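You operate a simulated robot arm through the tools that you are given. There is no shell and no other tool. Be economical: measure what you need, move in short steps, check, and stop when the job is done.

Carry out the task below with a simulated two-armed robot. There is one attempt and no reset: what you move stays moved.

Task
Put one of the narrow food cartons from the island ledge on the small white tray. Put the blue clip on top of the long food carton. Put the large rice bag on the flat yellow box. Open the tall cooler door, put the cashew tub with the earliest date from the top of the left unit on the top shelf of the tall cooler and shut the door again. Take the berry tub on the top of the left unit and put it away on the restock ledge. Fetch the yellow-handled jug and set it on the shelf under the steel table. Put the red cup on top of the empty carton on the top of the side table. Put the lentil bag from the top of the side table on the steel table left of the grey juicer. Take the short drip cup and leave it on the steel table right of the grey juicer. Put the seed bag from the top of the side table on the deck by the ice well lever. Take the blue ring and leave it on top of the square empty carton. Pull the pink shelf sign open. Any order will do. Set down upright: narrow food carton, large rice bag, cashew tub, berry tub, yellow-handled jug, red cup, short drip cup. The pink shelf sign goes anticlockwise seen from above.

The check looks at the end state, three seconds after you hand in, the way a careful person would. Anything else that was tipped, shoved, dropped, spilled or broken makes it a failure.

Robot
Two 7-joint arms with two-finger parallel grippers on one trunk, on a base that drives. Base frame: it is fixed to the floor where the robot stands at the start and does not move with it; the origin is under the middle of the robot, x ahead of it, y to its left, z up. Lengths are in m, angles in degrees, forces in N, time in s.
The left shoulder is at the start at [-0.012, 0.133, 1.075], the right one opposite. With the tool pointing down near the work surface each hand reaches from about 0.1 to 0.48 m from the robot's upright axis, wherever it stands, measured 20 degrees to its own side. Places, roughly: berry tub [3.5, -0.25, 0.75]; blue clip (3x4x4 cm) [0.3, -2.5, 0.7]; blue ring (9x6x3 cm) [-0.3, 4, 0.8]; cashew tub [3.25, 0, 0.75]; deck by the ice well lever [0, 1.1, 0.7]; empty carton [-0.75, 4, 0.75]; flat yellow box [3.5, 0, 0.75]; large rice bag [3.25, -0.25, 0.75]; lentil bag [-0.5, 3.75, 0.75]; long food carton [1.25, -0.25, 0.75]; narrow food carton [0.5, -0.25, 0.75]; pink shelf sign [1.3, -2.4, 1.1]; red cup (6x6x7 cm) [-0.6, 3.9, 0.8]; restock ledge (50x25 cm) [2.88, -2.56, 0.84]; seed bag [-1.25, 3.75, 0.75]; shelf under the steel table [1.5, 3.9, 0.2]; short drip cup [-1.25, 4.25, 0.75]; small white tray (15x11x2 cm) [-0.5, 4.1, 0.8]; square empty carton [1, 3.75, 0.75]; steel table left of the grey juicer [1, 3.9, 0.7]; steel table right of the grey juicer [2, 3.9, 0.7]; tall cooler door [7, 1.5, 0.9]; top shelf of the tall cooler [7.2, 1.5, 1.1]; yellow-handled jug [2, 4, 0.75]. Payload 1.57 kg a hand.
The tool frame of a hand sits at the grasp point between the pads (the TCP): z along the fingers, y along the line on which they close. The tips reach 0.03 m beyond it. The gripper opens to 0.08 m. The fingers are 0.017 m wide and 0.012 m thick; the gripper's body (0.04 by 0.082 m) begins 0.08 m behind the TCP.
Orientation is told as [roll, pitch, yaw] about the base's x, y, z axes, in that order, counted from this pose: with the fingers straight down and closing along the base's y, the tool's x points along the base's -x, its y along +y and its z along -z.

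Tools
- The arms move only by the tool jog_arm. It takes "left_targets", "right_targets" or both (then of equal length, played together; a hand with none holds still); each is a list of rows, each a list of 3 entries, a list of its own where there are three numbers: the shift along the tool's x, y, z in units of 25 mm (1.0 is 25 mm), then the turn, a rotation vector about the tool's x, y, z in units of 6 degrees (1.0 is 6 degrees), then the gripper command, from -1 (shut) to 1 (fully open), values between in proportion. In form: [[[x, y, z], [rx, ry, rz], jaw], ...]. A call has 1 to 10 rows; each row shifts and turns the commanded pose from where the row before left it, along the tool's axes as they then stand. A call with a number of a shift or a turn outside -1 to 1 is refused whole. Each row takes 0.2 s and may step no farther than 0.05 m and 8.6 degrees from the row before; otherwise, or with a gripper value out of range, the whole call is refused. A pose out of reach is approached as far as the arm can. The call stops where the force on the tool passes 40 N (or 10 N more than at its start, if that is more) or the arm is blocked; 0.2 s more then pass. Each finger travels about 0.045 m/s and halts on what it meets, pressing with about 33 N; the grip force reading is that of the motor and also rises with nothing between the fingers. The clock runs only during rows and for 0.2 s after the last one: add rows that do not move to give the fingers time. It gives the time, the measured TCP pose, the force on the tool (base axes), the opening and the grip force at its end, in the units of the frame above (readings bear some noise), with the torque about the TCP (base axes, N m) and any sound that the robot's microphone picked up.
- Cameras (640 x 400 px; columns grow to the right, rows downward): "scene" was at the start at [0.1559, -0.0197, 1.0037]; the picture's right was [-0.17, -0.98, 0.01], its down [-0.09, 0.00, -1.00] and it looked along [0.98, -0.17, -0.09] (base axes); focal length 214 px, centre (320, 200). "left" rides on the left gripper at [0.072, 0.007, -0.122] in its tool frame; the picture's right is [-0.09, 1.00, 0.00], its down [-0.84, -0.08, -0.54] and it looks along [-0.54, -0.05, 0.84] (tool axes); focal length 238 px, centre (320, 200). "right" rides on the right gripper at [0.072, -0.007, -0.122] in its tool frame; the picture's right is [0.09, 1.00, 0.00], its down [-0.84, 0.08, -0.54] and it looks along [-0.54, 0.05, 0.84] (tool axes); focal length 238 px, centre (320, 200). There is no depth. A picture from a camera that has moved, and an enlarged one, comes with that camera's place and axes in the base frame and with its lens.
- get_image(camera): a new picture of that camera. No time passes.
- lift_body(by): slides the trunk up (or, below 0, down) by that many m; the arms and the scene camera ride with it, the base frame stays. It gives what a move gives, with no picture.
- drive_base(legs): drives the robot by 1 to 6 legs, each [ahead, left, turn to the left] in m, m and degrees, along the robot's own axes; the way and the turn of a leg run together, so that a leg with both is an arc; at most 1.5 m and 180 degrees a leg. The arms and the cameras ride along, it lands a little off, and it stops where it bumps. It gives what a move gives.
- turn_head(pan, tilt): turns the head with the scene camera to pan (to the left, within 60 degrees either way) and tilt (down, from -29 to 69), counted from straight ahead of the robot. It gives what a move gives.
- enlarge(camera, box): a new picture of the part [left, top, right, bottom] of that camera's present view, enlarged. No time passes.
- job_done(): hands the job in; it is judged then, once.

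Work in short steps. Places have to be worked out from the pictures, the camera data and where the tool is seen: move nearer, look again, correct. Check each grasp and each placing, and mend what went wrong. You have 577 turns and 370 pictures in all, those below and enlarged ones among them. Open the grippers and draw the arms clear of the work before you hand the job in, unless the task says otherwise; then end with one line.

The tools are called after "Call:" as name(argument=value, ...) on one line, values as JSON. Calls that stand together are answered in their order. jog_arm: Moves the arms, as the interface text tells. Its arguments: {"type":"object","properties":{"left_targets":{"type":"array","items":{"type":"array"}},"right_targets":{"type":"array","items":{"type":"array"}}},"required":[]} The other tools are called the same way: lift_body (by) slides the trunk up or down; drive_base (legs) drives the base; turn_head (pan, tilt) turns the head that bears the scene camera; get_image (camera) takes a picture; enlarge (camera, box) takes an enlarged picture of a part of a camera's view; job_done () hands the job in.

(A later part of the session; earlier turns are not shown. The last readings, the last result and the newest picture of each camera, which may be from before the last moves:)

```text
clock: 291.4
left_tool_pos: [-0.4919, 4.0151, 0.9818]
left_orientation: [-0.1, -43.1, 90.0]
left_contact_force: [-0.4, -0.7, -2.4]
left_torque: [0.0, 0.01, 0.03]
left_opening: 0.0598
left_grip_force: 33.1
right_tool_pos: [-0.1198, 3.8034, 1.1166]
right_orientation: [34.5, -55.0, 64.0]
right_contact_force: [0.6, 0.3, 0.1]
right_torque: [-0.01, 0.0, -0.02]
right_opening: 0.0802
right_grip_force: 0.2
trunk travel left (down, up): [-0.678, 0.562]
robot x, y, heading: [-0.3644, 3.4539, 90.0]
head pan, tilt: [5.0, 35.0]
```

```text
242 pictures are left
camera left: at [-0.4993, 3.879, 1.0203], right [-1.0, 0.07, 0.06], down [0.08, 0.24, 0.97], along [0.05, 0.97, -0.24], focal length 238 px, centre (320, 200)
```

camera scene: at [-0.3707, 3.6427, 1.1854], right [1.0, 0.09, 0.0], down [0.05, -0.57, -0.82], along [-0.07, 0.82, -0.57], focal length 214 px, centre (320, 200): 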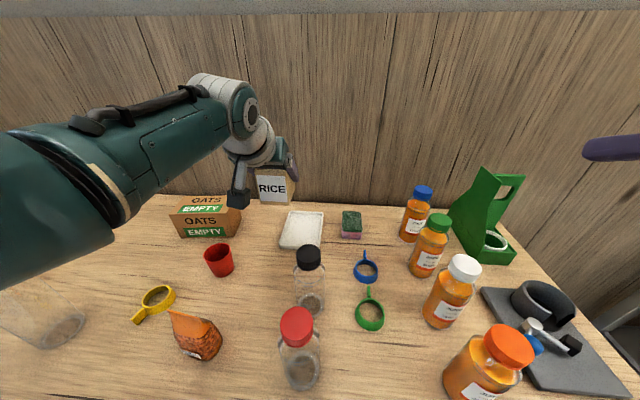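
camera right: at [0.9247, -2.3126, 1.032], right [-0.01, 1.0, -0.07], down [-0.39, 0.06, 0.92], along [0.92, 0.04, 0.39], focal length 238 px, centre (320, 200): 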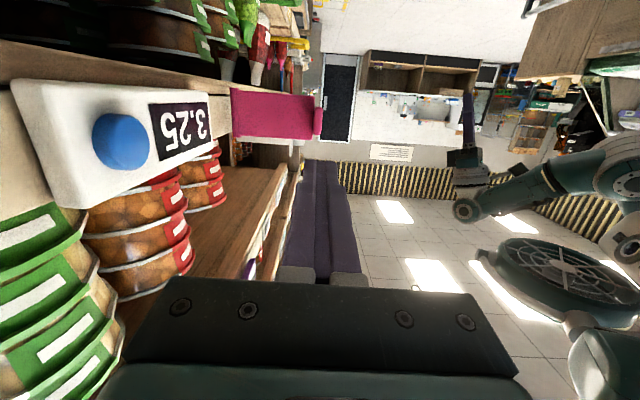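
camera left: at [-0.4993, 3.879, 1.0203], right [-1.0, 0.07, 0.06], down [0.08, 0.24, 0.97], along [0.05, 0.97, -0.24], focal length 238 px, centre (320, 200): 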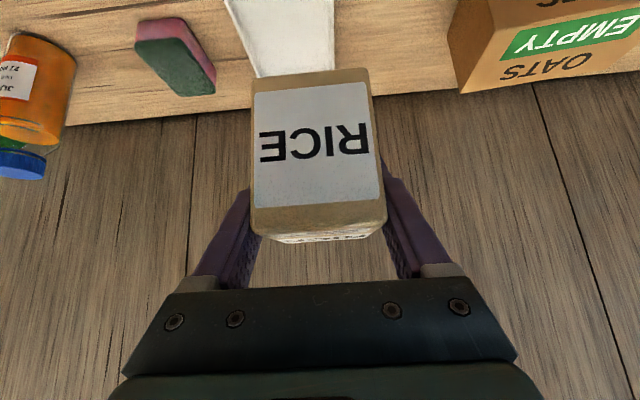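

Tray: centre (-0.461, 4.10), 12 × 15 cm. I move the carton over it and lower most of the way.

Call:
jog_arm(left_targets=[[[-0.65, -0.39, 0.61], [0, 0, 0], -1], [[-0.65, -0.39, 0.61], [0, 0, 0], -1], [[-0.65, -0.39, 0.61], [0, 0, 0], -1], [[0.68, 0, 0.73], [0, 0, 0], -1], [[0.68, 0, 0.73], [0, 0, 0], -1], [[0.68, 0, 0.73], [0, 0, 0], -1], [[0.68, 0, 0.73], [0, 0, 0], -1], [[0.55, 0, 0.58], [0, 0, 0], -1], [[0, 0, 0], [0, 0, 0], -1]])

Call:
get_image(camera="scene")

Call:
get_image(camera="left")

```text
clock: 293.4
left_tool_pos: [-0.4913, 4.0017, 0.9025]
left_orientation: [-0.1, -43.2, 90.1]
left_contact_force: [-0.2, 0.4, -1.6]
left_torque: [-0.03, -0.01, -0.02]
left_opening: 0.0597
left_grip_force: 32.7
left hand out of reach, approached as far as the arm can: row 2, 3, 4, 5, 6, 7, 8
right_tool_pos: [-0.1208, 3.8043, 1.1171]
right_orientation: [34.7, -55.0, 63.9]
right_contact_force: [-0.8, 0.3, -0.2]
right_torque: [-0.02, 0.03, 0.01]
right_opening: 0.08
right_grip_force: 0.1
trunk travel left (down, up): [-0.678, 0.562]
robot x, y, heading: [-0.3627, 3.4529, 90.0]
head pan, tilt: [5.0, 35.0]
```

```text
241 pictures are left
camera scene: at [-0.3707, 3.6427, 1.1854], right [1.0, 0.09, 0.0], down [0.05, -0.57, -0.82], along [-0.07, 0.82, -0.57], focal length 214 px, centre (320, 200)
```

scene: 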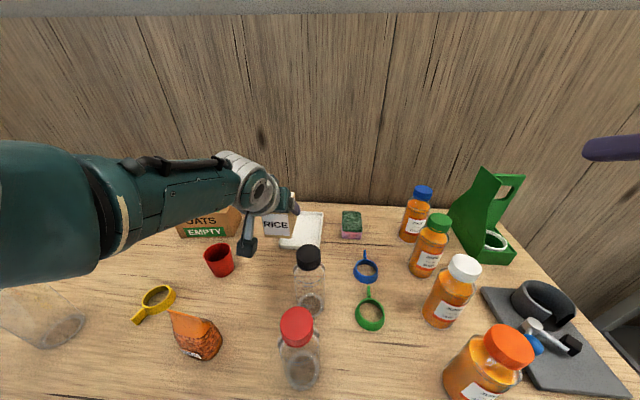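

```text
240 pictures are left
camera left: at [-0.4986, 3.8653, 0.9416], right [-1.0, 0.07, 0.06], down [0.08, 0.24, 0.97], along [0.05, 0.97, -0.24], focal length 238 px, centre (320, 200)
```

left: 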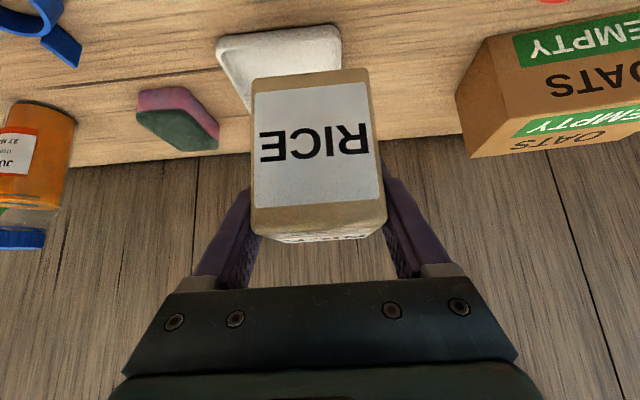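

Out of reach at this trunk height. I raise the hand 10 cm, lower the trunk 15 cm, and try again.

Call:
jog_arm(left_targets=[[[-0.68, 0, -0.73], [0, 0, 0], -1], [[-0.68, 0, -0.73], [0, 0, 0], -1], [[-0.68, 0, -0.73], [0, 0, 0], -1], [[-0.68, 0, -0.73], [0, 0, 0], -1], [[0, 0, 0], [0, 0, 0], -1]])

Call:
lift_body(by=-0.12)

Call:
drive_base(legs=[[0.05, 0, 0]])

```text
clock: 294.6
left_tool_pos: [-0.4932, 4.0023, 1.0028]
left_orientation: [0.0, -43.2, 90.1]
left_contact_force: [0.4, -0.5, -0.9]
left_torque: [-0.01, -0.03, -0.01]
left_opening: 0.0596
left_grip_force: 33.3
right_tool_pos: [-0.1198, 3.8027, 1.1172]
right_orientation: [34.5, -54.9, 63.9]
right_contact_force: [-0.7, 0.5, -0.6]
right_torque: [-0.01, -0.03, -0.04]
right_opening: 0.0801
right_grip_force: 0.1
trunk travel left (down, up): [-0.678, 0.562]
robot x, y, heading: [-0.3618, 3.4518, 90.3]
head pan, tilt: [5.0, 35.0]
```

```text
clock: 296.1
left_tool_pos: [-0.4923, 4.0023, 0.8821]
left_orientation: [-0.1, -43.2, 90.1]
left_contact_force: [-0.3, 0.8, -1.0]
left_torque: [0.02, 0.01, 0.02]
left_opening: 0.0597
left_grip_force: 32.9
right_tool_pos: [-0.1197, 3.8033, 0.9979]
right_orientation: [34.6, -55.1, 63.9]
right_contact_force: [0.9, 0.5, -0.4]
right_torque: [0.02, 0.0, -0.02]
right_opening: 0.08
right_grip_force: 0.1
trunk travel left (down, up): [-0.558, 0.682]
robot x, y, heading: [-0.3636, 3.452, 90.0]
head pan, tilt: [5.0, 35.0]
```

```text
clock: 297.0
left_tool_pos: [-0.4924, 4.0528, 0.8824]
left_orientation: [-0.1, -43.2, 90.0]
left_contact_force: [0.8, 0.0, -0.4]
left_torque: [-0.01, 0.03, 0.01]
left_opening: 0.0597
left_grip_force: 32.7
right_tool_pos: [-0.1192, 3.8533, 0.997]
right_orientation: [34.6, -55.0, 63.9]
right_contact_force: [-0.1, -0.6, 0.4]
right_torque: [-0.04, 0.05, 0.0]
right_opening: 0.0797
right_grip_force: 0.1
trunk travel left (down, up): [-0.558, 0.682]
robot x, y, heading: [-0.3655, 3.5025, 89.9]
head pan, tilt: [5.0, 35.0]
```

Call:
drive_base(legs=[[0.03, -0.029, 0]])

Call:
jog_arm(left_targets=[[[0.68, 0, 0.73], [0, 0, 0], -1], [[0.6, 0, 0.64], [0, 0, 0], -1], [[0, 0, 0], [0, 0, 0], -1]])

Call:
get_image(camera="scene")

Call:
get_image(camera="left")

```text
clock: 297.9
left_tool_pos: [-0.4645, 4.0812, 0.8828]
left_orientation: [-0.1, -43.1, 90.0]
left_contact_force: [0.4, -0.5, -1.3]
left_torque: [-0.02, 0.04, -0.01]
left_opening: 0.0596
left_grip_force: 32.8
right_tool_pos: [-0.0919, 3.8829, 0.9974]
right_orientation: [34.6, -54.9, 63.9]
right_contact_force: [-0.5, 0.1, -1.1]
right_torque: [0.0, -0.04, -0.01]
right_opening: 0.0803
right_grip_force: 0.0
trunk travel left (down, up): [-0.558, 0.682]
robot x, y, heading: [-0.3334, 3.5345, 90.4]
head pan, tilt: [5.0, 35.0]
```

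```text
clock: 298.7
left_tool_pos: [-0.4646, 4.0802, 0.8351]
left_orientation: [-0.2, -43.2, 90.2]
left_contact_force: [-1.0, 0.5, -1.0]
left_torque: [0.02, -0.02, 0.0]
left_opening: 0.0599
left_grip_force: 33.3
right_tool_pos: [-0.0914, 3.8826, 0.9977]
right_orientation: [34.6, -55.0, 63.8]
right_contact_force: [0.1, -0.8, 1.1]
right_torque: [0.03, 0.02, 0.01]
right_opening: 0.08
right_grip_force: 0.0
trunk travel left (down, up): [-0.558, 0.682]
robot x, y, heading: [-0.333, 3.5329, 90.1]
head pan, tilt: [5.0, 35.0]
```

```text
239 pictures are left
camera scene: at [-0.3424, 3.7219, 1.0654], right [1.0, 0.09, 0.0], down [0.05, -0.57, -0.82], along [-0.07, 0.82, -0.57], focal length 214 px, centre (320, 200)
```

scene: 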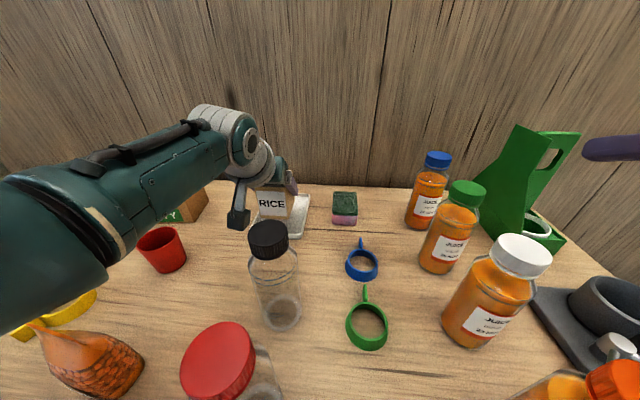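

```text
238 pictures are left
camera left: at [-0.4717, 3.9454, 0.8742], right [-1.0, 0.07, 0.06], down [0.08, 0.24, 0.97], along [0.05, 0.97, -0.24], focal length 238 px, centre (320, 200)
```

left: 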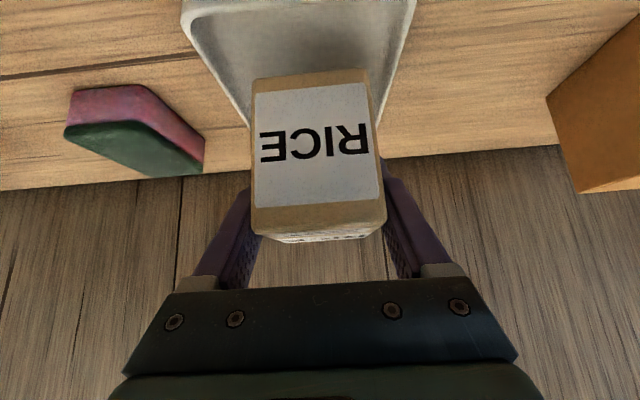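

Carton over the tray. I shift 8 mm and lower gently until contact.

Call:
jog_arm(left_targets=[[[0, -0.3, 0], [0, 0, 0], -1], [[0.14, 0, 0.146], [0, 0, 0], -1], [[0.14, 0, 0.146], [0, 0, 0], -1], [[0.14, 0, 0.146], [0, 0, 0], -1], [[0.1, 0, 0.1], [0, 0, 0], -1], [[0, 0, 0], [0, 0, 0], -1]])

Call:
enlarge(camera="scene", box=[200, 140, 380, 250])

```text
clock: 300.1
left_tool_pos: [-0.4582, 4.0811, 0.818]
left_orientation: [0.0, -43.3, 90.0]
left_contact_force: [1.1, -1.0, -1.7]
left_torque: [0.0, -0.01, -0.02]
left_opening: 0.0597
left_grip_force: 33.0
right_tool_pos: [-0.0922, 3.8829, 0.9969]
right_orientation: [34.6, -55.0, 63.9]
right_contact_force: [-0.3, -0.6, 0.5]
right_torque: [-0.04, 0.02, -0.01]
right_opening: 0.08
right_grip_force: 0.0
trunk travel left (down, up): [-0.558, 0.682]
robot x, y, heading: [-0.3348, 3.5329, 90.1]
head pan, tilt: [5.0, 35.0]
```

```text
3.56 times, centred on (290, 195) of scene
camera zoom: at [-0.3424, 3.7219, 1.0654], right [1.0, 0.09, 0.0], down [0.05, -0.57, -0.82], along [-0.07, 0.82, -0.57], focal length 763 px, centre (427, 218)
```

zoom: 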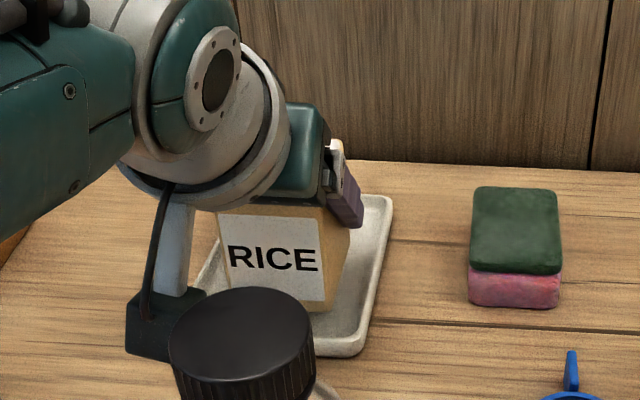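

Call:
jog_arm(left_targets=[[[0.11, 0, 0.117], [0, 0, 0], -1], [[0.11, 0, 0.117], [0, 0, 0], -1], [[0.11, 0, 0.117], [0, 0, 0], -1], [[0, 0, 0], [0, 0, 0], -1]])

Call:
enlarge(camera="scene", box=[200, 140, 380, 250])

```text
clock: 301.1
left_tool_pos: [-0.457, 4.083, 0.8069]
left_orientation: [-0.2, -43.4, 90.1]
left_contact_force: [-0.2, -3.6, 13.6]
left_torque: [-0.35, 0.19, 0.06]
left_opening: 0.0595
left_grip_force: 33.1
right_tool_pos: [-0.092, 3.8828, 0.9972]
right_orientation: [34.6, -55.0, 63.8]
right_contact_force: [-0.4, 0.4, -0.3]
right_torque: [0.0, 0.02, 0.01]
right_opening: 0.0801
right_grip_force: 0.1
trunk travel left (down, up): [-0.558, 0.682]
robot x, y, heading: [-0.3342, 3.5352, 90.0]
head pan, tilt: [5.0, 35.0]
```

```text
3.56 times, centred on (290, 195) of scene
camera zoom: at [-0.3427, 3.7222, 1.0657], right [1.0, 0.09, 0.0], down [0.05, -0.57, -0.82], along [-0.07, 0.82, -0.57], focal length 763 px, centre (427, 218)
```

zoom: 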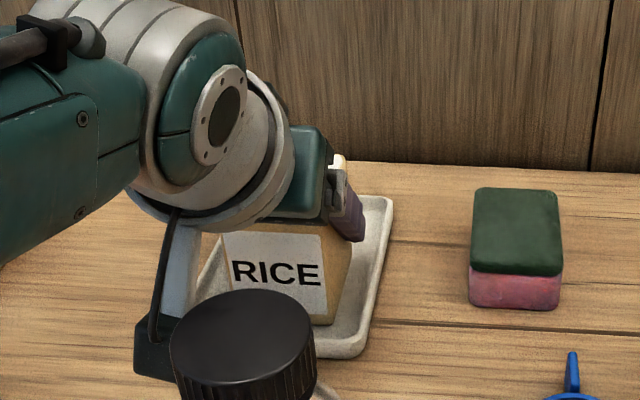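

Carton rests on the tray (contact felt). I open and lift straight up, away from the nearby bottle.

Call:
jog_arm(left_targets=[[[0, 0, 0], [0, 0, 0], 0.85], [[0, 0, 0], [0, 0, 0], 0.85], [[0, 0, 0], [0, 0, 0], 0.85], [[-0.34, 0, -0.36], [0, 0, 0], 0.85], [[-0.68, 0, -0.73], [0, 0, 0], 0.85], [[-0.68, 0, -0.73], [0, 0, 0], 0.85], [[-0.68, 0, -0.73], [0, 0, 0], 0.85], [[-0.68, 0, -0.73], [0, 0, 0], 0.85]])

Call:
get_image(camera="scene")

```text
clock: 302.9
left_tool_pos: [-0.4571, 4.0798, 0.9153]
left_orientation: [-0.1, -43.2, 90.1]
left_contact_force: [0.7, -0.3, -0.2]
left_torque: [0.02, 0.01, 0.0]
left_opening: 0.0742
left_grip_force: 0.0
right_tool_pos: [-0.0919, 3.8841, 0.9982]
right_orientation: [34.6, -54.9, 63.8]
right_contact_force: [-0.7, -0.3, 0.0]
right_torque: [0.0, 0.01, 0.02]
right_opening: 0.0797
right_grip_force: 0.0
trunk travel left (down, up): [-0.558, 0.682]
robot x, y, heading: [-0.3343, 3.5321, 90.2]
head pan, tilt: [5.0, 35.0]
```

```text
235 pictures are left
camera scene: at [-0.3425, 3.7221, 1.0655], right [1.0, 0.09, 0.0], down [0.05, -0.57, -0.82], along [-0.07, 0.82, -0.57], focal length 214 px, centre (320, 200)
```

scene: 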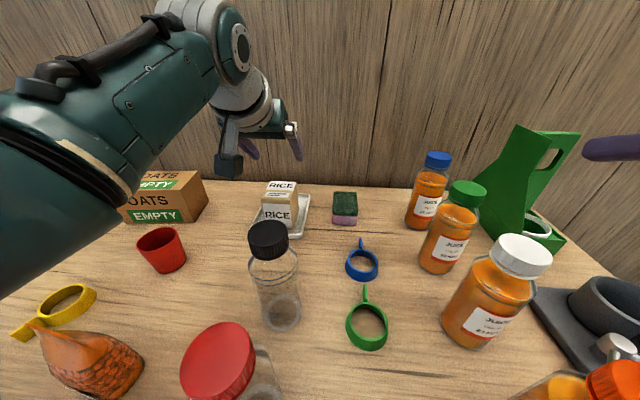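

RICE stands on the tray. Next the red cup at (-0.622, 3.937): I turn the left hand to point straight down and move above it.

Call:
jog_arm(left_targets=[[[0, 0, -0.4], [0, 1, 0], 1], [[0, 0, -0.4], [0, 1, 0], 1], [[0, 0, 0], [0, 1, 0], 1], [[0, 0, 0], [0, 1, 0], 1], [[0, 0, 0], [0, 1, 0], 1], [[0, 0, 0], [0, 1, 0], 1], [[0, 0, 0], [0, 1, 0], 1], [[0, 0, 0], [0, 0.2, 0], 1]])

Call:
drive_base(legs=[[0, 0.09, 0]])

Call:
jog_arm(left_targets=[[[0.9, 0.5, 0], [0, 0, 0], 1], [[0.9, 0.5, 0], [0, 0, 0], 1], [[0.9, 0.5, 0], [0, 0, 0], 1], [[0.9, 0.5, 0], [0, 0, 0], 1], [[0.9, 0.5, 0], [0, 0, 0], 1], [[0.9, 0.5, 0], [0, 0, 0], 1], [[0, 0, 0], [0, 0, 0], 1]])

Call:
get_image(camera="left")

Call:
get_image(camera="scene")

```text
clock: 304.7
left_tool_pos: [-0.4603, 4.0089, 0.9368]
left_orientation: [-0.2, 0.2, 90.0]
left_contact_force: [1.0, -0.5, -0.4]
left_torque: [-0.01, -0.01, 0.01]
left_opening: 0.0801
left_grip_force: 0.1
left hand out of reach, approached as far as the arm can: row 5, 6, 7, 8
right_tool_pos: [-0.0926, 3.8838, 0.9975]
right_orientation: [34.7, -54.9, 63.9]
right_contact_force: [-0.2, 0.2, 0.1]
right_torque: [0.01, 0.0, 0.0]
right_opening: 0.08
right_grip_force: 0.1
trunk travel left (down, up): [-0.558, 0.682]
robot x, y, heading: [-0.3336, 3.5296, 90.4]
head pan, tilt: [5.0, 35.0]
```

```text
clock: 305.8
left_tool_pos: [-0.5505, 4.0082, 0.9363]
left_orientation: [0.0, -0.1, 89.9]
left_contact_force: [-1.0, 0.6, 1.2]
left_torque: [0.04, -0.02, -0.05]
left_opening: 0.0798
left_grip_force: 0.1
right_tool_pos: [-0.1793, 3.8829, 0.9976]
right_orientation: [34.7, -54.8, 63.8]
right_contact_force: [-0.5, -0.8, 0.0]
right_torque: [0.0, 0.02, 0.02]
right_opening: 0.0799
right_grip_force: 0.1
trunk travel left (down, up): [-0.558, 0.682]
robot x, y, heading: [-0.4224, 3.5311, 90.3]
head pan, tilt: [5.0, 35.0]
```

```text
clock: 307.4
left_tool_pos: [-0.6482, 3.9125, 0.9091]
left_orientation: [0.4, -0.1, 90.5]
left_contact_force: [0.4, 0.1, 0.0]
left_torque: [-0.02, 0.03, 0.02]
left_opening: 0.0801
left_grip_force: 0.0
left hand out of reach, approached as far as the arm can: row 3, 4, 5, 6
right_tool_pos: [-0.1793, 3.8826, 0.9983]
right_orientation: [34.6, -54.9, 63.7]
right_contact_force: [0.1, -0.9, -0.8]
right_torque: [0.0, 0.03, 0.04]
right_opening: 0.0798
right_grip_force: 0.1
trunk travel left (down, up): [-0.558, 0.682]
robot x, y, heading: [-0.4238, 3.5315, 90.0]
head pan, tilt: [5.0, 35.0]
```

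```text
234 pictures are left
camera left: at [-0.6535, 3.84, 1.0312], right [-1.0, 0.08, 0.01], down [0.07, 0.84, 0.54], along [0.04, 0.54, -0.84], focal length 238 px, centre (320, 200)
```

left: 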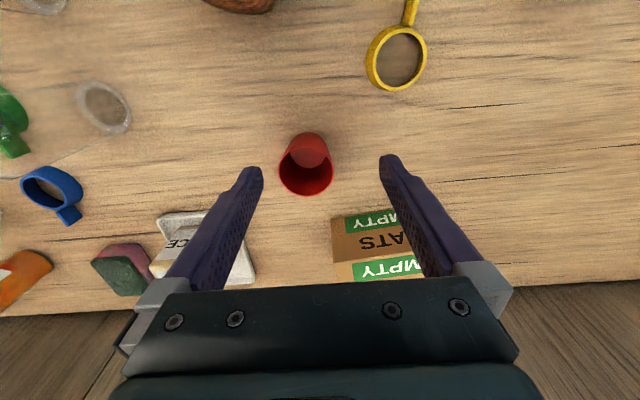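

```text
233 pictures are left
camera scene: at [-0.4238, 3.7195, 1.0587], right [1.0, 0.01, 0.0], down [0.01, -0.64, -0.77], along [-0.01, 0.77, -0.64], focal length 214 px, centre (320, 200)
```

scene: 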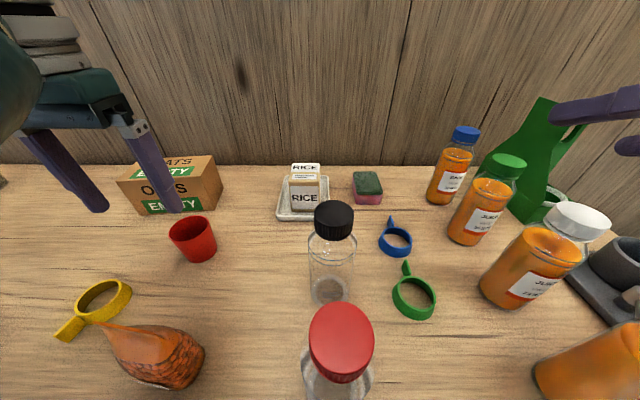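

Cup axis ≈ (-0.633, 3.935). I centre the fingers over it and lower around it.

Call:
jog_arm(left_targets=[[[-0.45, -0.3, 0], [0, 0, 0], 1], [[-0.45, -0.3, 0], [0, 0, 0], 1], [[0, 0, 0], [0, 0, 0], 1]])

Call:
get_image(camera="left")

```text
clock: 308.2
left_tool_pos: [-0.6252, 3.9348, 0.9095]
left_orientation: [-0.1, 0.0, 89.8]
left_contact_force: [-0.7, -0.1, 0.2]
left_torque: [0.02, -0.02, 0.01]
left_opening: 0.08
left_grip_force: 0.1
right_tool_pos: [-0.181, 3.8823, 0.9975]
right_orientation: [34.5, -55.0, 63.8]
right_contact_force: [0.4, 0.0, -0.5]
right_torque: [-0.02, 0.01, -0.01]
right_opening: 0.0799
right_grip_force: 0.0
trunk travel left (down, up): [-0.558, 0.682]
robot x, y, heading: [-0.4252, 3.5324, 90.2]
head pan, tilt: [5.0, 35.0]
```

```text
232 pictures are left
camera left: at [-0.6331, 3.8632, 1.0298], right [-1.0, 0.09, 0.0], down [0.08, 0.84, 0.54], along [0.05, 0.54, -0.84], focal length 238 px, centre (320, 200)
```

left: 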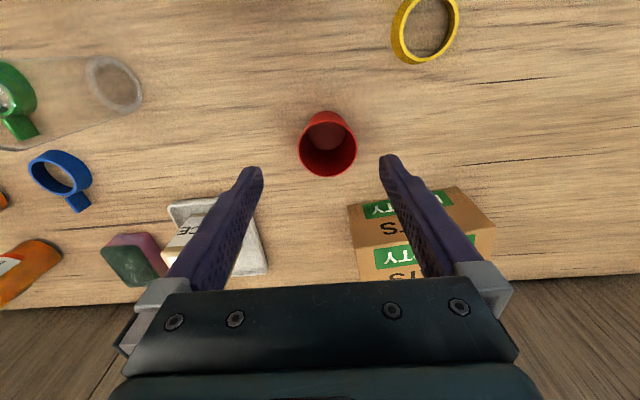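

Call:
jog_arm(left_targets=[[[-0.2, 0.3, 0.5], [0, 0, 0], 1], [[0, 0, 0.9], [0, 0, 0], 1], [[0, 0, 0.9], [0, 0, 0], 1], [[0, 0, 0.9], [0, 0, 0], 1], [[0, 0, 0.9], [0, 0, 0], 1], [[0, 0, 0.3], [0, 0, 0], 1], [[0, 0, 0], [0, 0, 0], 1]])

Call:
get_image(camera="left")

```text
clock: 309.8
left_tool_pos: [-0.6342, 3.9415, 0.7984]
left_orientation: [-0.1, 0.1, 90.0]
left_contact_force: [0.8, 0.2, 0.3]
left_torque: [0.04, 0.0, 0.02]
left_opening: 0.0801
left_grip_force: 0.1
right_tool_pos: [-0.1785, 3.8825, 0.9976]
right_orientation: [34.6, -55.1, 63.8]
right_contact_force: [-0.3, 0.2, 0.2]
right_torque: [-0.01, -0.02, 0.01]
right_opening: 0.08
right_grip_force: 0.1
trunk travel left (down, up): [-0.558, 0.682]
robot x, y, heading: [-0.4258, 3.5331, 90.2]
head pan, tilt: [5.0, 35.0]
```

```text
231 pictures are left
camera left: at [-0.6414, 3.8687, 0.9198], right [-1.0, 0.09, 0.0], down [0.08, 0.84, 0.54], along [0.05, 0.54, -0.84], focal length 238 px, centre (320, 200)
```

left: 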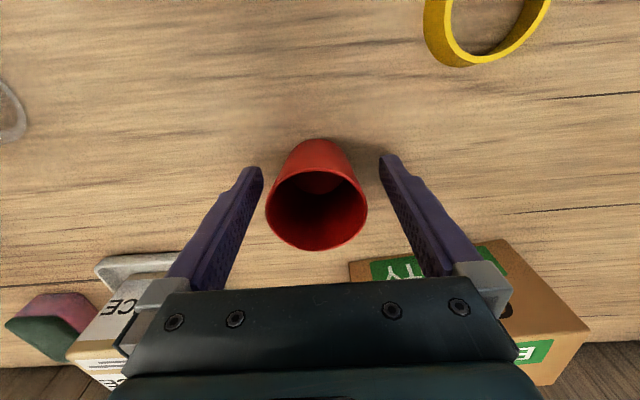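

Call:
jog_arm(left_targets=[[[0, 0, 0], [0, 0, 0], 0.5], [[0, 0, 0], [0, 0, 0], 0], [[0, 0, 0], [0, 0, 0], -0.5], [[0, 0, 0], [0, 0, 0], -0.5], [[0, 0, -0.5], [0, 0, 0], -0.5], [[0, 0, -1], [0, 0, 0], -0.5], [[0, 0, -1], [0, 0, 0], -0.5], [[0, 0, -1], [0, 0, 0], -0.5], [[0, 0, -1], [0, 0, 0], -0.5]])

Call:
get_image(camera="left")

Call:
get_image(camera="scene")

```text
clock: 311.8
left_tool_pos: [-0.6336, 3.941, 0.9112]
left_orientation: [-0.1, 0.1, 90.0]
left_contact_force: [0.8, 0.5, 0.4]
left_torque: [0.0, -0.01, 0.01]
left_opening: 0.0559
left_grip_force: 33.1
right_tool_pos: [-0.1806, 3.8811, 0.9973]
right_orientation: [34.6, -55.1, 63.7]
right_contact_force: [0.9, -0.4, 1.5]
right_torque: [-0.01, -0.01, 0.0]
right_opening: 0.0798
right_grip_force: 0.0
trunk travel left (down, up): [-0.558, 0.682]
robot x, y, heading: [-0.4217, 3.5341, 90.2]
head pan, tilt: [5.0, 35.0]
```

```text
230 pictures are left
camera left: at [-0.6402, 3.8691, 1.0329], right [-1.0, 0.09, 0.0], down [0.08, 0.84, 0.54], along [0.05, 0.54, -0.84], focal length 238 px, centre (320, 200)
```

left: 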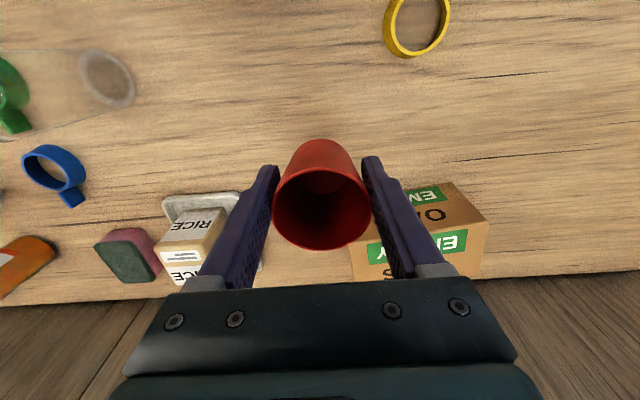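

```text
229 pictures are left
camera scene: at [-0.4306, 3.722, 1.0655], right [1.0, 0.09, 0.0], down [0.05, -0.57, -0.82], along [-0.07, 0.82, -0.57], focal length 214 px, centre (320, 200)
```

scene: 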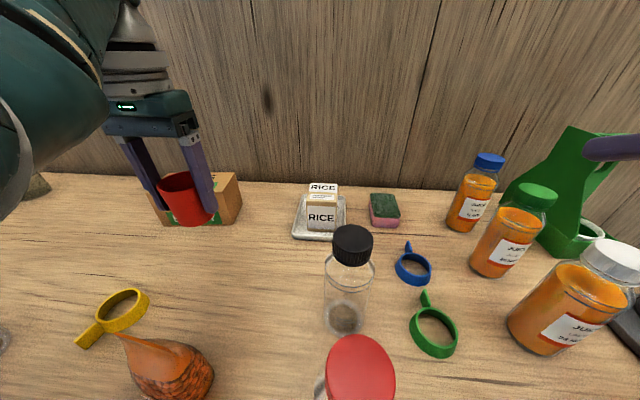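

Cup in hand. The empty carton's top spans x −0.795…−0.66, y 4.04…4.13, z ≈ 0.836. I move the base left and cautiously forward to reach it.

Call:
drive_base(legs=[[0, 0.1, 0], [0.06, 0, 0]])

Call:
drive_base(legs=[[0.07, 0, 0]])

Call:
get_image(camera="left")

Call:
get_image(camera="scene")

```text
clock: 313.5
left_tool_pos: [-0.7312, 4.0011, 0.9122]
left_orientation: [-0.2, 0.1, 89.9]
left_contact_force: [0.6, 0.6, 0.8]
left_torque: [0.01, 0.0, 0.02]
left_opening: 0.0557
left_grip_force: 33.5
right_tool_pos: [-0.2783, 3.9421, 0.9981]
right_orientation: [34.6, -55.0, 63.8]
right_contact_force: [-0.6, -0.3, 0.4]
right_torque: [-0.02, 0.01, 0.01]
right_opening: 0.08
right_grip_force: 0.1
trunk travel left (down, up): [-0.558, 0.682]
robot x, y, heading: [-0.5201, 3.5896, 89.8]
head pan, tilt: [5.0, 35.0]
```

```text
clock: 314.5
left_tool_pos: [-0.7313, 4.0734, 0.9116]
left_orientation: [-0.1, 0.0, 89.9]
left_contact_force: [0.3, 0.0, 0.3]
left_torque: [-0.01, -0.01, -0.03]
left_opening: 0.0554
left_grip_force: 32.2
right_tool_pos: [-0.2785, 4.0133, 0.9987]
right_orientation: [34.5, -55.0, 63.7]
right_contact_force: [0.0, 0.6, 0.2]
right_torque: [0.02, 0.0, -0.02]
right_opening: 0.0801
right_grip_force: 0.0
trunk travel left (down, up): [-0.558, 0.682]
robot x, y, heading: [-0.5207, 3.6628, 90.0]
head pan, tilt: [5.0, 35.0]
```

```text
228 pictures are left
camera left: at [-0.7388, 4.0003, 1.0324], right [-1.0, 0.09, 0.0], down [0.08, 0.84, 0.54], along [0.05, 0.54, -0.84], focal length 238 px, centre (320, 200)
```

left: 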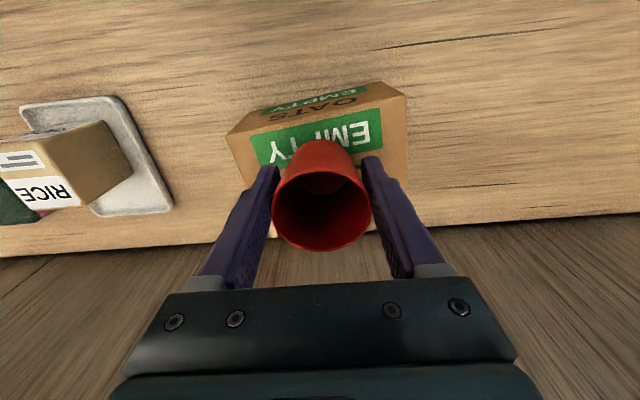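

```text
227 pictures are left
camera scene: at [-0.5295, 3.8527, 1.0655], right [1.0, 0.09, 0.0], down [0.05, -0.57, -0.82], along [-0.07, 0.82, -0.57], focal length 214 px, centre (320, 200)
```

scene: 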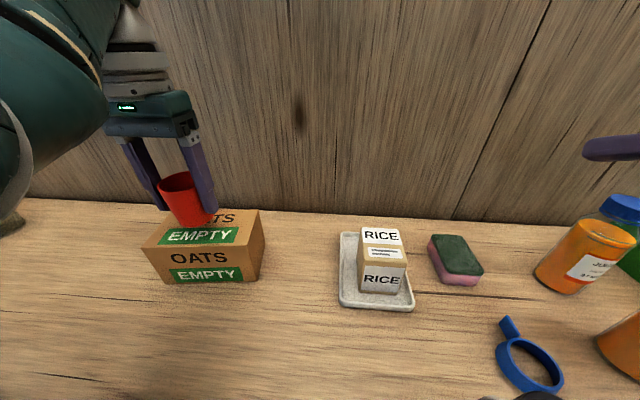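

The cup is right above the carton's centre. I lower it gently.

Call:
jog_arm(left_targets=[[[-0.25, 0, 0.4], [0, 0, 0], -0.5], [[0, 0, 0.4], [0, 0, 0], -0.5], [[0, 0, 0.2], [0, 0, 0], -0.5], [[0, 0, 0.15], [0, 0, 0], -0.5], [[0, 0, 0.15], [0, 0, 0], -0.5], [[0, 0, 0], [0, 0, 0], -0.5]])

Call:
enlarge(camera="scene", box=[80, 120, 300, 300])

```text
clock: 315.9
left_tool_pos: [-0.7324, 4.0815, 0.881]
left_orientation: [-0.2, -0.2, 89.8]
left_contact_force: [4.9, -3.6, 27.1]
left_torque: [0.39, 0.08, -0.09]
left_opening: 0.0554
left_grip_force: 32.9
right_tool_pos: [-0.2781, 4.0138, 0.9977]
right_orientation: [34.7, -55.0, 63.6]
right_contact_force: [0.9, 0.5, 0.6]
right_torque: [0.0, 0.0, -0.01]
right_opening: 0.0801
right_grip_force: 0.0
trunk travel left (down, up): [-0.558, 0.682]
robot x, y, heading: [-0.5232, 3.663, 89.8]
head pan, tilt: [5.0, 35.0]
```

```text
2.22 times, centred on (190, 210) of scene
camera zoom: at [-0.5297, 3.8538, 1.0659], right [1.0, 0.09, 0.0], down [0.05, -0.57, -0.82], along [-0.07, 0.82, -0.57], focal length 477 px, centre (609, 178)
```

zoom: 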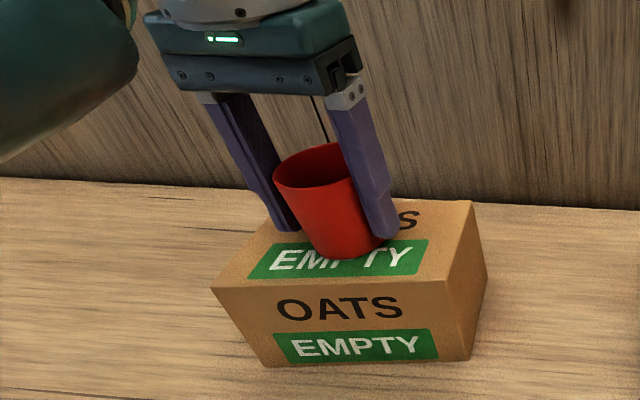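

Contact. I release and lift straight up.

Call:
jog_arm(left_targets=[[[0, 0, -0.08], [0, 0, 0], -0.5], [[0, 0, 0], [0, 0, 0], 0.7], [[0, 0, 0], [0, 0, 0], 0.7], [[0, 0, 0], [0, 0, 0], 0.7], [[0, 0, -0.6], [0, 0, 0], 0.7], [[0, 0, -1], [0, 0, 0], 0.7], [[0, 0, -1], [0, 0, 0], 0.7], [[0, 0, -1], [0, 0, 0], 0.7]])

Call:
get_image(camera="scene")

```text
clock: 317.7
left_tool_pos: [-0.733, 4.0833, 0.9717]
left_orientation: [0.0, 0.0, 89.6]
left_contact_force: [0.2, 0.3, -0.4]
left_torque: [-0.01, -0.01, 0.0]
left_opening: 0.0678
left_grip_force: 0.0
left hand out of reach, approached as far as the arm can: row 8
right_tool_pos: [-0.2775, 4.0115, 0.9982]
right_orientation: [34.6, -55.0, 63.7]
right_contact_force: [-0.1, -0.4, 0.5]
right_torque: [0.0, 0.03, 0.02]
right_opening: 0.0801
right_grip_force: 0.0
trunk travel left (down, up): [-0.558, 0.682]
robot x, y, heading: [-0.523, 3.6652, 89.5]
head pan, tilt: [5.0, 35.0]
```

```text
225 pictures are left
camera scene: at [-0.5292, 3.8528, 1.0659], right [1.0, 0.08, 0.0], down [0.05, -0.57, -0.82], along [-0.07, 0.82, -0.57], focal length 214 px, centre (320, 200)
```

scene: 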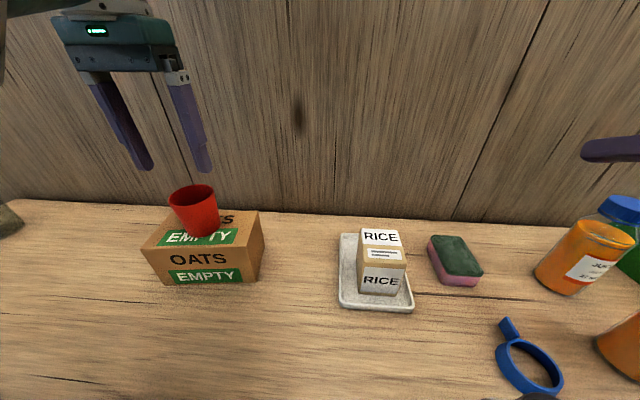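

The red cup stands on the carton. Next I pick the blue ring with the right hand: back up a little and turn the right hand straight down.

Call:
drive_base(legs=[[-0.11, 0.0, 0.3]])

Call:
jog_arm(right_targets=[[[0, 0, -0.2], [0.314, 0.982, -0.118], 1], [[0, 0, -0.2], [0.314, 0.982, -0.118], 1], [[0, 0, 0], [0.314, 0.982, -0.118], 1], [[0, 0, 0], [0.314, 0.982, -0.118], 1], [[0, 0, 0], [0.314, 0.982, -0.118], 1], [[0, 0, 0], [0.314, 0.982, -0.118], 1], [[0, 0, 0], [0.314, 0.982, -0.118], 1], [[0, 0, 0], [0.314, 0.982, -0.118], 1], [[0, 0, 0], [0.314, 0.982, -0.118], 1], [[0, 0, 0], [0.314, 0.982, -0.118], 1]])

Call:
get_image(camera="right")

```text
clock: 318.9
left_tool_pos: [-0.736, 3.9706, 0.9687]
left_orientation: [-0.1, 0.1, 90.2]
left_contact_force: [0.5, 0.1, 0.3]
left_torque: [0.02, -0.01, 0.0]
left_opening: 0.068
left_grip_force: 0.0
right_tool_pos: [-0.2799, 3.9029, 0.9984]
right_orientation: [34.6, -54.9, 64.0]
right_contact_force: [-0.8, 0.2, 0.1]
right_torque: [0.01, 0.02, 0.02]
right_opening: 0.0801
right_grip_force: 0.0
trunk travel left (down, up): [-0.558, 0.682]
robot x, y, heading: [-0.5209, 3.5563, 90.0]
head pan, tilt: [5.0, 35.0]
```

```text
clock: 319.4
left_tool_pos: [-0.734, 3.9703, 0.9694]
left_orientation: [0.0, 0.0, 90.1]
left_contact_force: [0.4, 0.4, -0.1]
left_torque: [0.01, 0.0, -0.01]
left_opening: 0.0677
left_grip_force: 0.0
right_tool_pos: [-0.2929, 3.8975, 0.9895]
right_orientation: [47.5, -42.5, 49.5]
right_contact_force: [-0.3, -0.4, -0.9]
right_torque: [-0.04, 0.01, 0.01]
right_opening: 0.0801
right_grip_force: 0.1
trunk travel left (down, up): [-0.558, 0.682]
robot x, y, heading: [-0.5242, 3.5561, 90.2]
head pan, tilt: [5.0, 35.0]
stopped in row 2 (right hand): the arm was blocked; the commanded pose is now the measured one
```

```text
224 pictures are left
camera right: at [-0.2906, 3.7542, 0.9973], right [-0.88, 0.01, 0.48], down [0.48, 0.02, 0.88], along [-0.01, 1.0, -0.02], focal length 238 px, centre (320, 200)
```

right: 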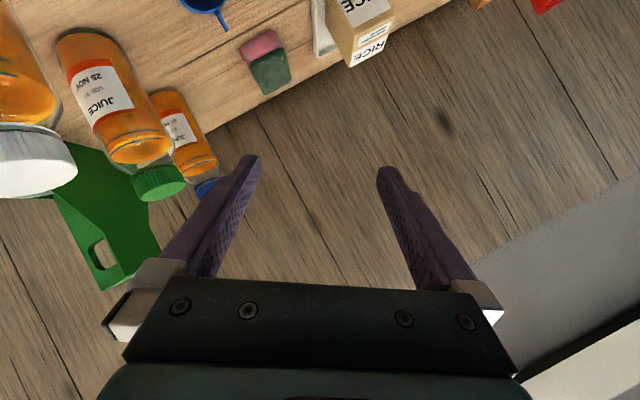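

The right wrist is in a twisted configuration. I back off into free space to untwist it.

Call:
drive_base(legs=[[-0.6, 0.0, 0]])

Call:
jog_arm(right_targets=[[[0, 0, 0.6], [0.53, 0.32, -0.76], 1], [[0, 0, 0.6], [0.53, 0.32, -0.76], 1], [[0, 0, 0.6], [0.53, 0.32, -0.76], 1], [[0, 0, 0.6], [0.53, 0.32, -0.76], 1], [[0, 0, 0], [0.53, 0.32, -0.76], 1], [[0, 0, 0], [0.53, 0.32, -0.76], 1]])

```text
clock: 322.7
left_tool_pos: [-0.7331, 3.3842, 0.9686]
left_orientation: [-0.1, 0.0, 89.7]
left_contact_force: [-0.2, 0.1, -0.3]
left_torque: [-0.03, -0.01, -0.04]
left_opening: 0.0679
left_grip_force: 0.1
right_tool_pos: [-0.2919, 3.308, 0.9901]
right_orientation: [47.6, -42.7, 49.1]
right_contact_force: [-0.4, -0.4, 1.4]
right_torque: [0.0, 0.01, -0.01]
right_opening: 0.08
right_grip_force: 0.0
trunk travel left (down, up): [-0.558, 0.682]
robot x, y, heading: [-0.5208, 2.9659, 89.6]
head pan, tilt: [5.0, 35.0]
```

```text
clock: 323.2
left_tool_pos: [-0.7325, 3.3833, 0.9699]
left_orientation: [-0.1, 0.2, 89.8]
left_contact_force: [0.2, 0.7, 0.3]
left_torque: [-0.02, 0.01, 0.03]
left_opening: 0.0679
left_grip_force: 0.0
right_tool_pos: [-0.2797, 3.3167, 0.9734]
right_orientation: [50.9, -35.9, 37.8]
right_contact_force: [-0.5, 0.3, -0.1]
right_torque: [0.02, -0.01, 0.05]
right_opening: 0.08
right_grip_force: 0.0
trunk travel left (down, up): [-0.558, 0.682]
robot x, y, heading: [-0.5222, 2.969, 89.7]
head pan, tilt: [5.0, 35.0]
stopped in row 2 (right hand): the arm was blocked; the commanded pose is now the measured one
```

Call:
jog_arm(right_targets=[[[0, 0, 0], [0, 0, -1], 1], [[0, 0, 0], [0, 0, -1], 1], [[0, 0, 0], [0, 0, -1], 1]])

Call:
get_image(camera="right")

Call:
turn_head(pan=-40, tilt=20)

Call:
get_image(camera="scene")

```text
clock: 324.1
left_tool_pos: [-0.7326, 3.3846, 0.9697]
left_orientation: [-0.1, 0.1, 89.8]
left_contact_force: [0.3, 0.1, -0.9]
left_torque: [0.0, -0.01, 0.0]
left_opening: 0.068
left_grip_force: 0.1
right_tool_pos: [-0.2715, 3.3124, 0.968]
right_orientation: [47.0, -43.9, 43.1]
right_contact_force: [0.2, -0.2, 0.0]
right_torque: [-0.01, -0.04, -0.01]
right_opening: 0.08
right_grip_force: 0.0
trunk travel left (down, up): [-0.558, 0.682]
robot x, y, heading: [-0.5209, 2.9701, 89.8]
head pan, tilt: [5.0, 35.0]
stopped in row 3 (right hand): the arm was blocked; the commanded pose is now the measured one
```

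```text
223 pictures are left
camera right: at [-0.285, 3.1694, 0.9741], right [-0.88, 0.11, 0.46], down [0.46, -0.04, 0.89], along [0.11, 0.99, -0.01], focal length 238 px, centre (320, 200)
```

right: 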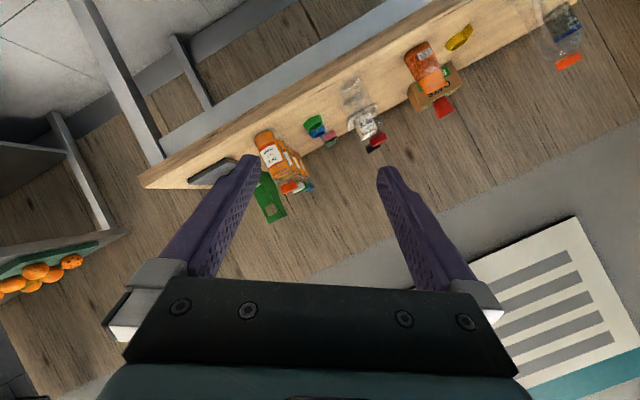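

```text
clock: 325.2
left_tool_pos: [-0.7322, 3.3844, 0.9696]
left_orientation: [-0.1, 0.0, 89.8]
left_contact_force: [-0.1, 0.3, 0.1]
left_torque: [0.02, 0.0, -0.02]
left_opening: 0.0682
left_grip_force: 0.0
right_tool_pos: [-0.2722, 3.3118, 0.9678]
right_orientation: [46.9, -44.0, 43.0]
right_contact_force: [-0.6, -0.3, -0.4]
right_torque: [-0.02, 0.0, 0.04]
right_opening: 0.08
right_grip_force: 0.1
trunk travel left (down, up): [-0.558, 0.682]
robot x, y, heading: [-0.5212, 2.9675, 90.0]
head pan, tilt: [-40.0, 20.0]
```

```text
222 pictures are left
camera scene: at [-0.4614, 3.1384, 1.0893], right [0.76, -0.65, 0.0], down [-0.22, -0.26, -0.94], along [0.61, 0.72, -0.34], focal length 214 px, centre (320, 200)
```

scene: 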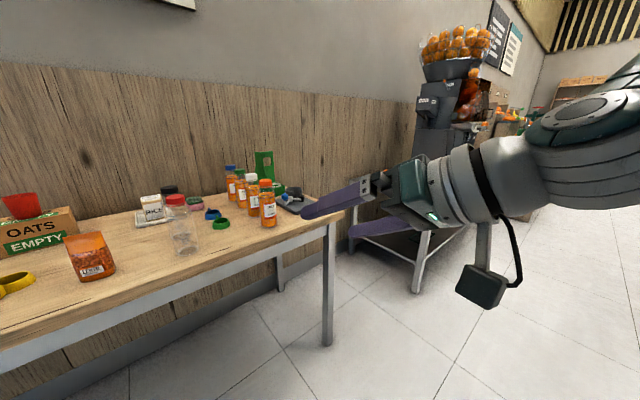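

I extend the right hand forward and down to give the wrist room, then untwist.

Call:
jog_arm(right_targets=[[[0, -0.17, 0.9], [0, 0, 0], 1], [[0, -0.17, 0.9], [0, 0, 0], 1], [[0, -0.17, 0.9], [0, 0, 0], 1], [[0, -0.17, 0.9], [0, 0, 0], 1], [[0, -0.17, 0.9], [0, 0, 0], 1], [[0, -0.17, 0.9], [0, 0, 0], 1], [[0, 0, 0], [0, 0, 0], 1]])

Call:
jog_arm(right_targets=[[[0, 0, 0], [0.53, 0.32, -0.76], 1], [[0, 0, 0], [0.53, 0.32, -0.76], 1], [[0, 0, 0], [0.53, 0.32, -0.76], 1], [[0, 0, 0], [0.53, 0.32, -0.76], 1], [[0, 0, 0], [0.53, 0.32, -0.76], 1], [[0, 0, 0], [0.53, 0.32, -0.76], 1]])

```text
clock: 326.1
left_tool_pos: [-0.7321, 3.3844, 0.9712]
left_orientation: [0.0, 0.1, 89.8]
left_contact_force: [-0.6, -0.7, 0.3]
left_torque: [0.02, -0.01, -0.01]
left_opening: 0.0678
left_grip_force: 0.1
right_tool_pos: [-0.1987, 3.3467, 0.9083]
right_orientation: [50.9, -38.3, 24.8]
right_contact_force: [-0.3, -0.3, 0.7]
right_torque: [-0.02, 0.02, 0.03]
right_opening: 0.0798
right_grip_force: 0.0
right hand out of reach, approached as far as the arm can: row 4
trunk travel left (down, up): [-0.558, 0.682]
robot x, y, heading: [-0.5211, 2.9662, 89.8]
head pan, tilt: [-40.0, 20.0]
stopped in row 4 (right hand): the arm was blocked; the commanded pose is now the measured one
```

```text
clock: 326.9
left_tool_pos: [-0.7338, 3.3833, 0.9705]
left_orientation: [-0.1, 0.1, 89.9]
left_contact_force: [-0.5, -0.8, 0.0]
left_torque: [0.04, 0.0, -0.01]
left_opening: 0.068
left_grip_force: 0.1
right_tool_pos: [-0.1495, 3.2741, 0.8542]
right_orientation: [32.7, -32.1, 23.5]
right_contact_force: [-0.1, -0.5, -0.3]
right_torque: [-0.01, 0.02, 0.01]
right_opening: 0.08
right_grip_force: 0.1
trunk travel left (down, up): [-0.558, 0.682]
robot x, y, heading: [-0.5211, 2.9652, 89.9]
head pan, tilt: [-40.0, 20.0]
stopped in row 3 (right hand): the arm was blocked; the commanded pose is now the measured one
```

Call:
jog_arm(right_targets=[[[0.6, 0.92, 0.14], [0, 0, 0], 1], [[0.6, 0.92, 0.14], [0, 0, 0], 1], [[0.6, 0.92, 0.14], [0, 0, 0], 1], [[0.6, 0.92, 0.14], [0, 0, 0], 1], [[0.6, 0.92, 0.14], [0, 0, 0], 1], [[0.6, 0.92, 0.14], [0, 0, 0], 1], [[0.6, 0.92, 0.14], [0, 0, 0], 1], [[0, 0, 0], [0, 0, 0], 1]])

Call:
jog_arm(right_targets=[[[0, 0, 0], [0, 0, -1], 1], [[0, 0, 0], [0, 0, -1], 1], [[0, 0, 0], [0, 0, -1], 1], [[0, 0, 0], [0, 0, -1], 1]])

```text
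clock: 327.3
left_tool_pos: [-0.7341, 3.3835, 0.9709]
left_orientation: [0.0, 0.1, 89.8]
left_contact_force: [0.5, -0.4, -0.2]
left_torque: [0.01, 0.03, 0.01]
left_opening: 0.0681
left_grip_force: 0.1
right_tool_pos: [-0.1294, 3.2323, 0.841]
right_orientation: [34.2, -25.6, 7.2]
right_contact_force: [-1.0, -0.7, 0.2]
right_torque: [0.03, -0.02, -0.01]
right_opening: 0.08
right_grip_force: 0.1
right hand out of reach, approached as far as the arm can: row 1, 2
trunk travel left (down, up): [-0.558, 0.682]
robot x, y, heading: [-0.524, 2.9654, 90.1]
head pan, tilt: [-40.0, 20.0]
stopped in row 2 (right hand): the arm was blocked; the commanded pose is now the measured one
```

```text
clock: 328.3
left_tool_pos: [-0.7327, 3.3843, 0.9697]
left_orientation: [0.0, 0.0, 89.8]
left_contact_force: [0.2, -0.7, -0.3]
left_torque: [0.02, 0.03, -0.02]
left_opening: 0.0679
left_grip_force: 0.1
right_tool_pos: [-0.1298, 3.2326, 0.8417]
right_orientation: [21.2, -36.9, 32.3]
right_contact_force: [-0.5, -0.4, 0.9]
right_torque: [0.01, -0.02, -0.01]
right_opening: 0.08
right_grip_force: 0.1
trunk travel left (down, up): [-0.558, 0.682]
robot x, y, heading: [-0.5252, 2.9637, 89.6]
head pan, tilt: [-40.0, 20.0]
```

The wrist untwists here. I continue.

Call:
jog_arm(right_targets=[[[0, 0, 0], [0, 0, -1], 1], [[0, 0, 0], [0, 0, -1], 1], [[0, 0, 0], [0, 0, -1], 1], [[0, 0, 0], [0, 0, -1], 1], [[0, 0, 0], [0, 0, -1], 1], [[0, 0, 0], [0, 0, -1], 1]])

```text
clock: 329.7
left_tool_pos: [-0.7328, 3.384, 0.9694]
left_orientation: [0.0, 0.1, 89.8]
left_contact_force: [-0.3, 0.0, -0.2]
left_torque: [0.0, 0.01, 0.04]
left_opening: 0.068
left_grip_force: 0.1
right_tool_pos: [-0.1288, 3.233, 0.8414]
right_orientation: [-9.1, -40.9, 78.8]
right_contact_force: [-0.5, 0.5, 0.3]
right_torque: [0.0, 0.0, -0.03]
right_opening: 0.0799
right_grip_force: 0.0
trunk travel left (down, up): [-0.558, 0.682]
robot x, y, heading: [-0.5242, 2.9648, 90.0]
head pan, tilt: [-40.0, 20.0]
```

Nearly level. Now I bring it to straight down and move inward.

Call:
jog_arm(right_targets=[[[0, 0, 0], [-0.26, 0.83, -0.29], 1], [[0, 0, 0], [-0.26, 0.83, -0.29], 1], [[0, 0, 0], [-0.26, 0.83, -0.29], 1], [[0, 0, 0], [-0.26, 0.83, -0.29], 1], [[0, 0, 0], [-0.26, 0.83, -0.29], 1], [[0, 0, 0], [-0.26, 0.83, -0.29], 1], [[0, 0, 0], [-0.26, 0.83, -0.29], 1], [[0, 0, 0], [-0.26, 0.83, -0.29], 1]])

Call:
jog_arm(right_targets=[[[-0.7, 0.7, 0], [0, 0, 0], 1], [[-0.7, 0.7, 0], [0, 0, 0], 1], [[-0.7, 0.7, -0.3], [0, 0, 0], 1], [[-0.7, 0.7, -0.7], [0, 0, 0], 1], [[-0.7, 0.7, -0.7], [0, 0, 0], 1], [[-0.5, 0.5, -0.7], [0, 0, 0], 1], [[0, 0, -0.7], [0, 0, 0], 1]])

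```text
clock: 330.4
left_tool_pos: [-0.7329, 3.3844, 0.9711]
left_orientation: [0.0, 0.1, 89.8]
left_contact_force: [0.1, 0.5, 0.4]
left_torque: [0.02, 0.0, 0.02]
left_opening: 0.0681
left_grip_force: 0.0
right_tool_pos: [-0.1248, 3.1684, 0.8066]
right_orientation: [-3.8, -23.6, 70.6]
right_contact_force: [0.2, -0.2, -0.3]
right_torque: [0.04, 0.02, -0.01]
right_opening: 0.08
right_grip_force: 0.0
trunk travel left (down, up): [-0.558, 0.682]
robot x, y, heading: [-0.5198, 2.9626, 90.0]
head pan, tilt: [-40.0, 20.0]
stopped in row 3 (right hand): the arm was blocked; the commanded pose is now the measured one
```

```text
clock: 330.9
left_tool_pos: [-0.7317, 3.3841, 0.9693]
left_orientation: [0.0, 0.0, 89.8]
left_contact_force: [-1.1, -0.2, 0.0]
left_torque: [0.01, 0.02, -0.01]
left_opening: 0.068
left_grip_force: 0.0
right_tool_pos: [-0.1298, 3.1542, 0.8027]
right_orientation: [1.4, -21.0, 56.2]
right_contact_force: [0.1, 0.0, -1.2]
right_torque: [0.02, -0.02, 0.01]
right_opening: 0.0803
right_grip_force: 0.0
right hand out of reach, approached as far as the arm can: row 1, 2
trunk travel left (down, up): [-0.558, 0.682]
robot x, y, heading: [-0.5219, 2.9672, 89.7]
head pan, tilt: [-40.0, 20.0]
stopped in row 2 (right hand): the arm was blocked; the commanded pose is now the measured one
```

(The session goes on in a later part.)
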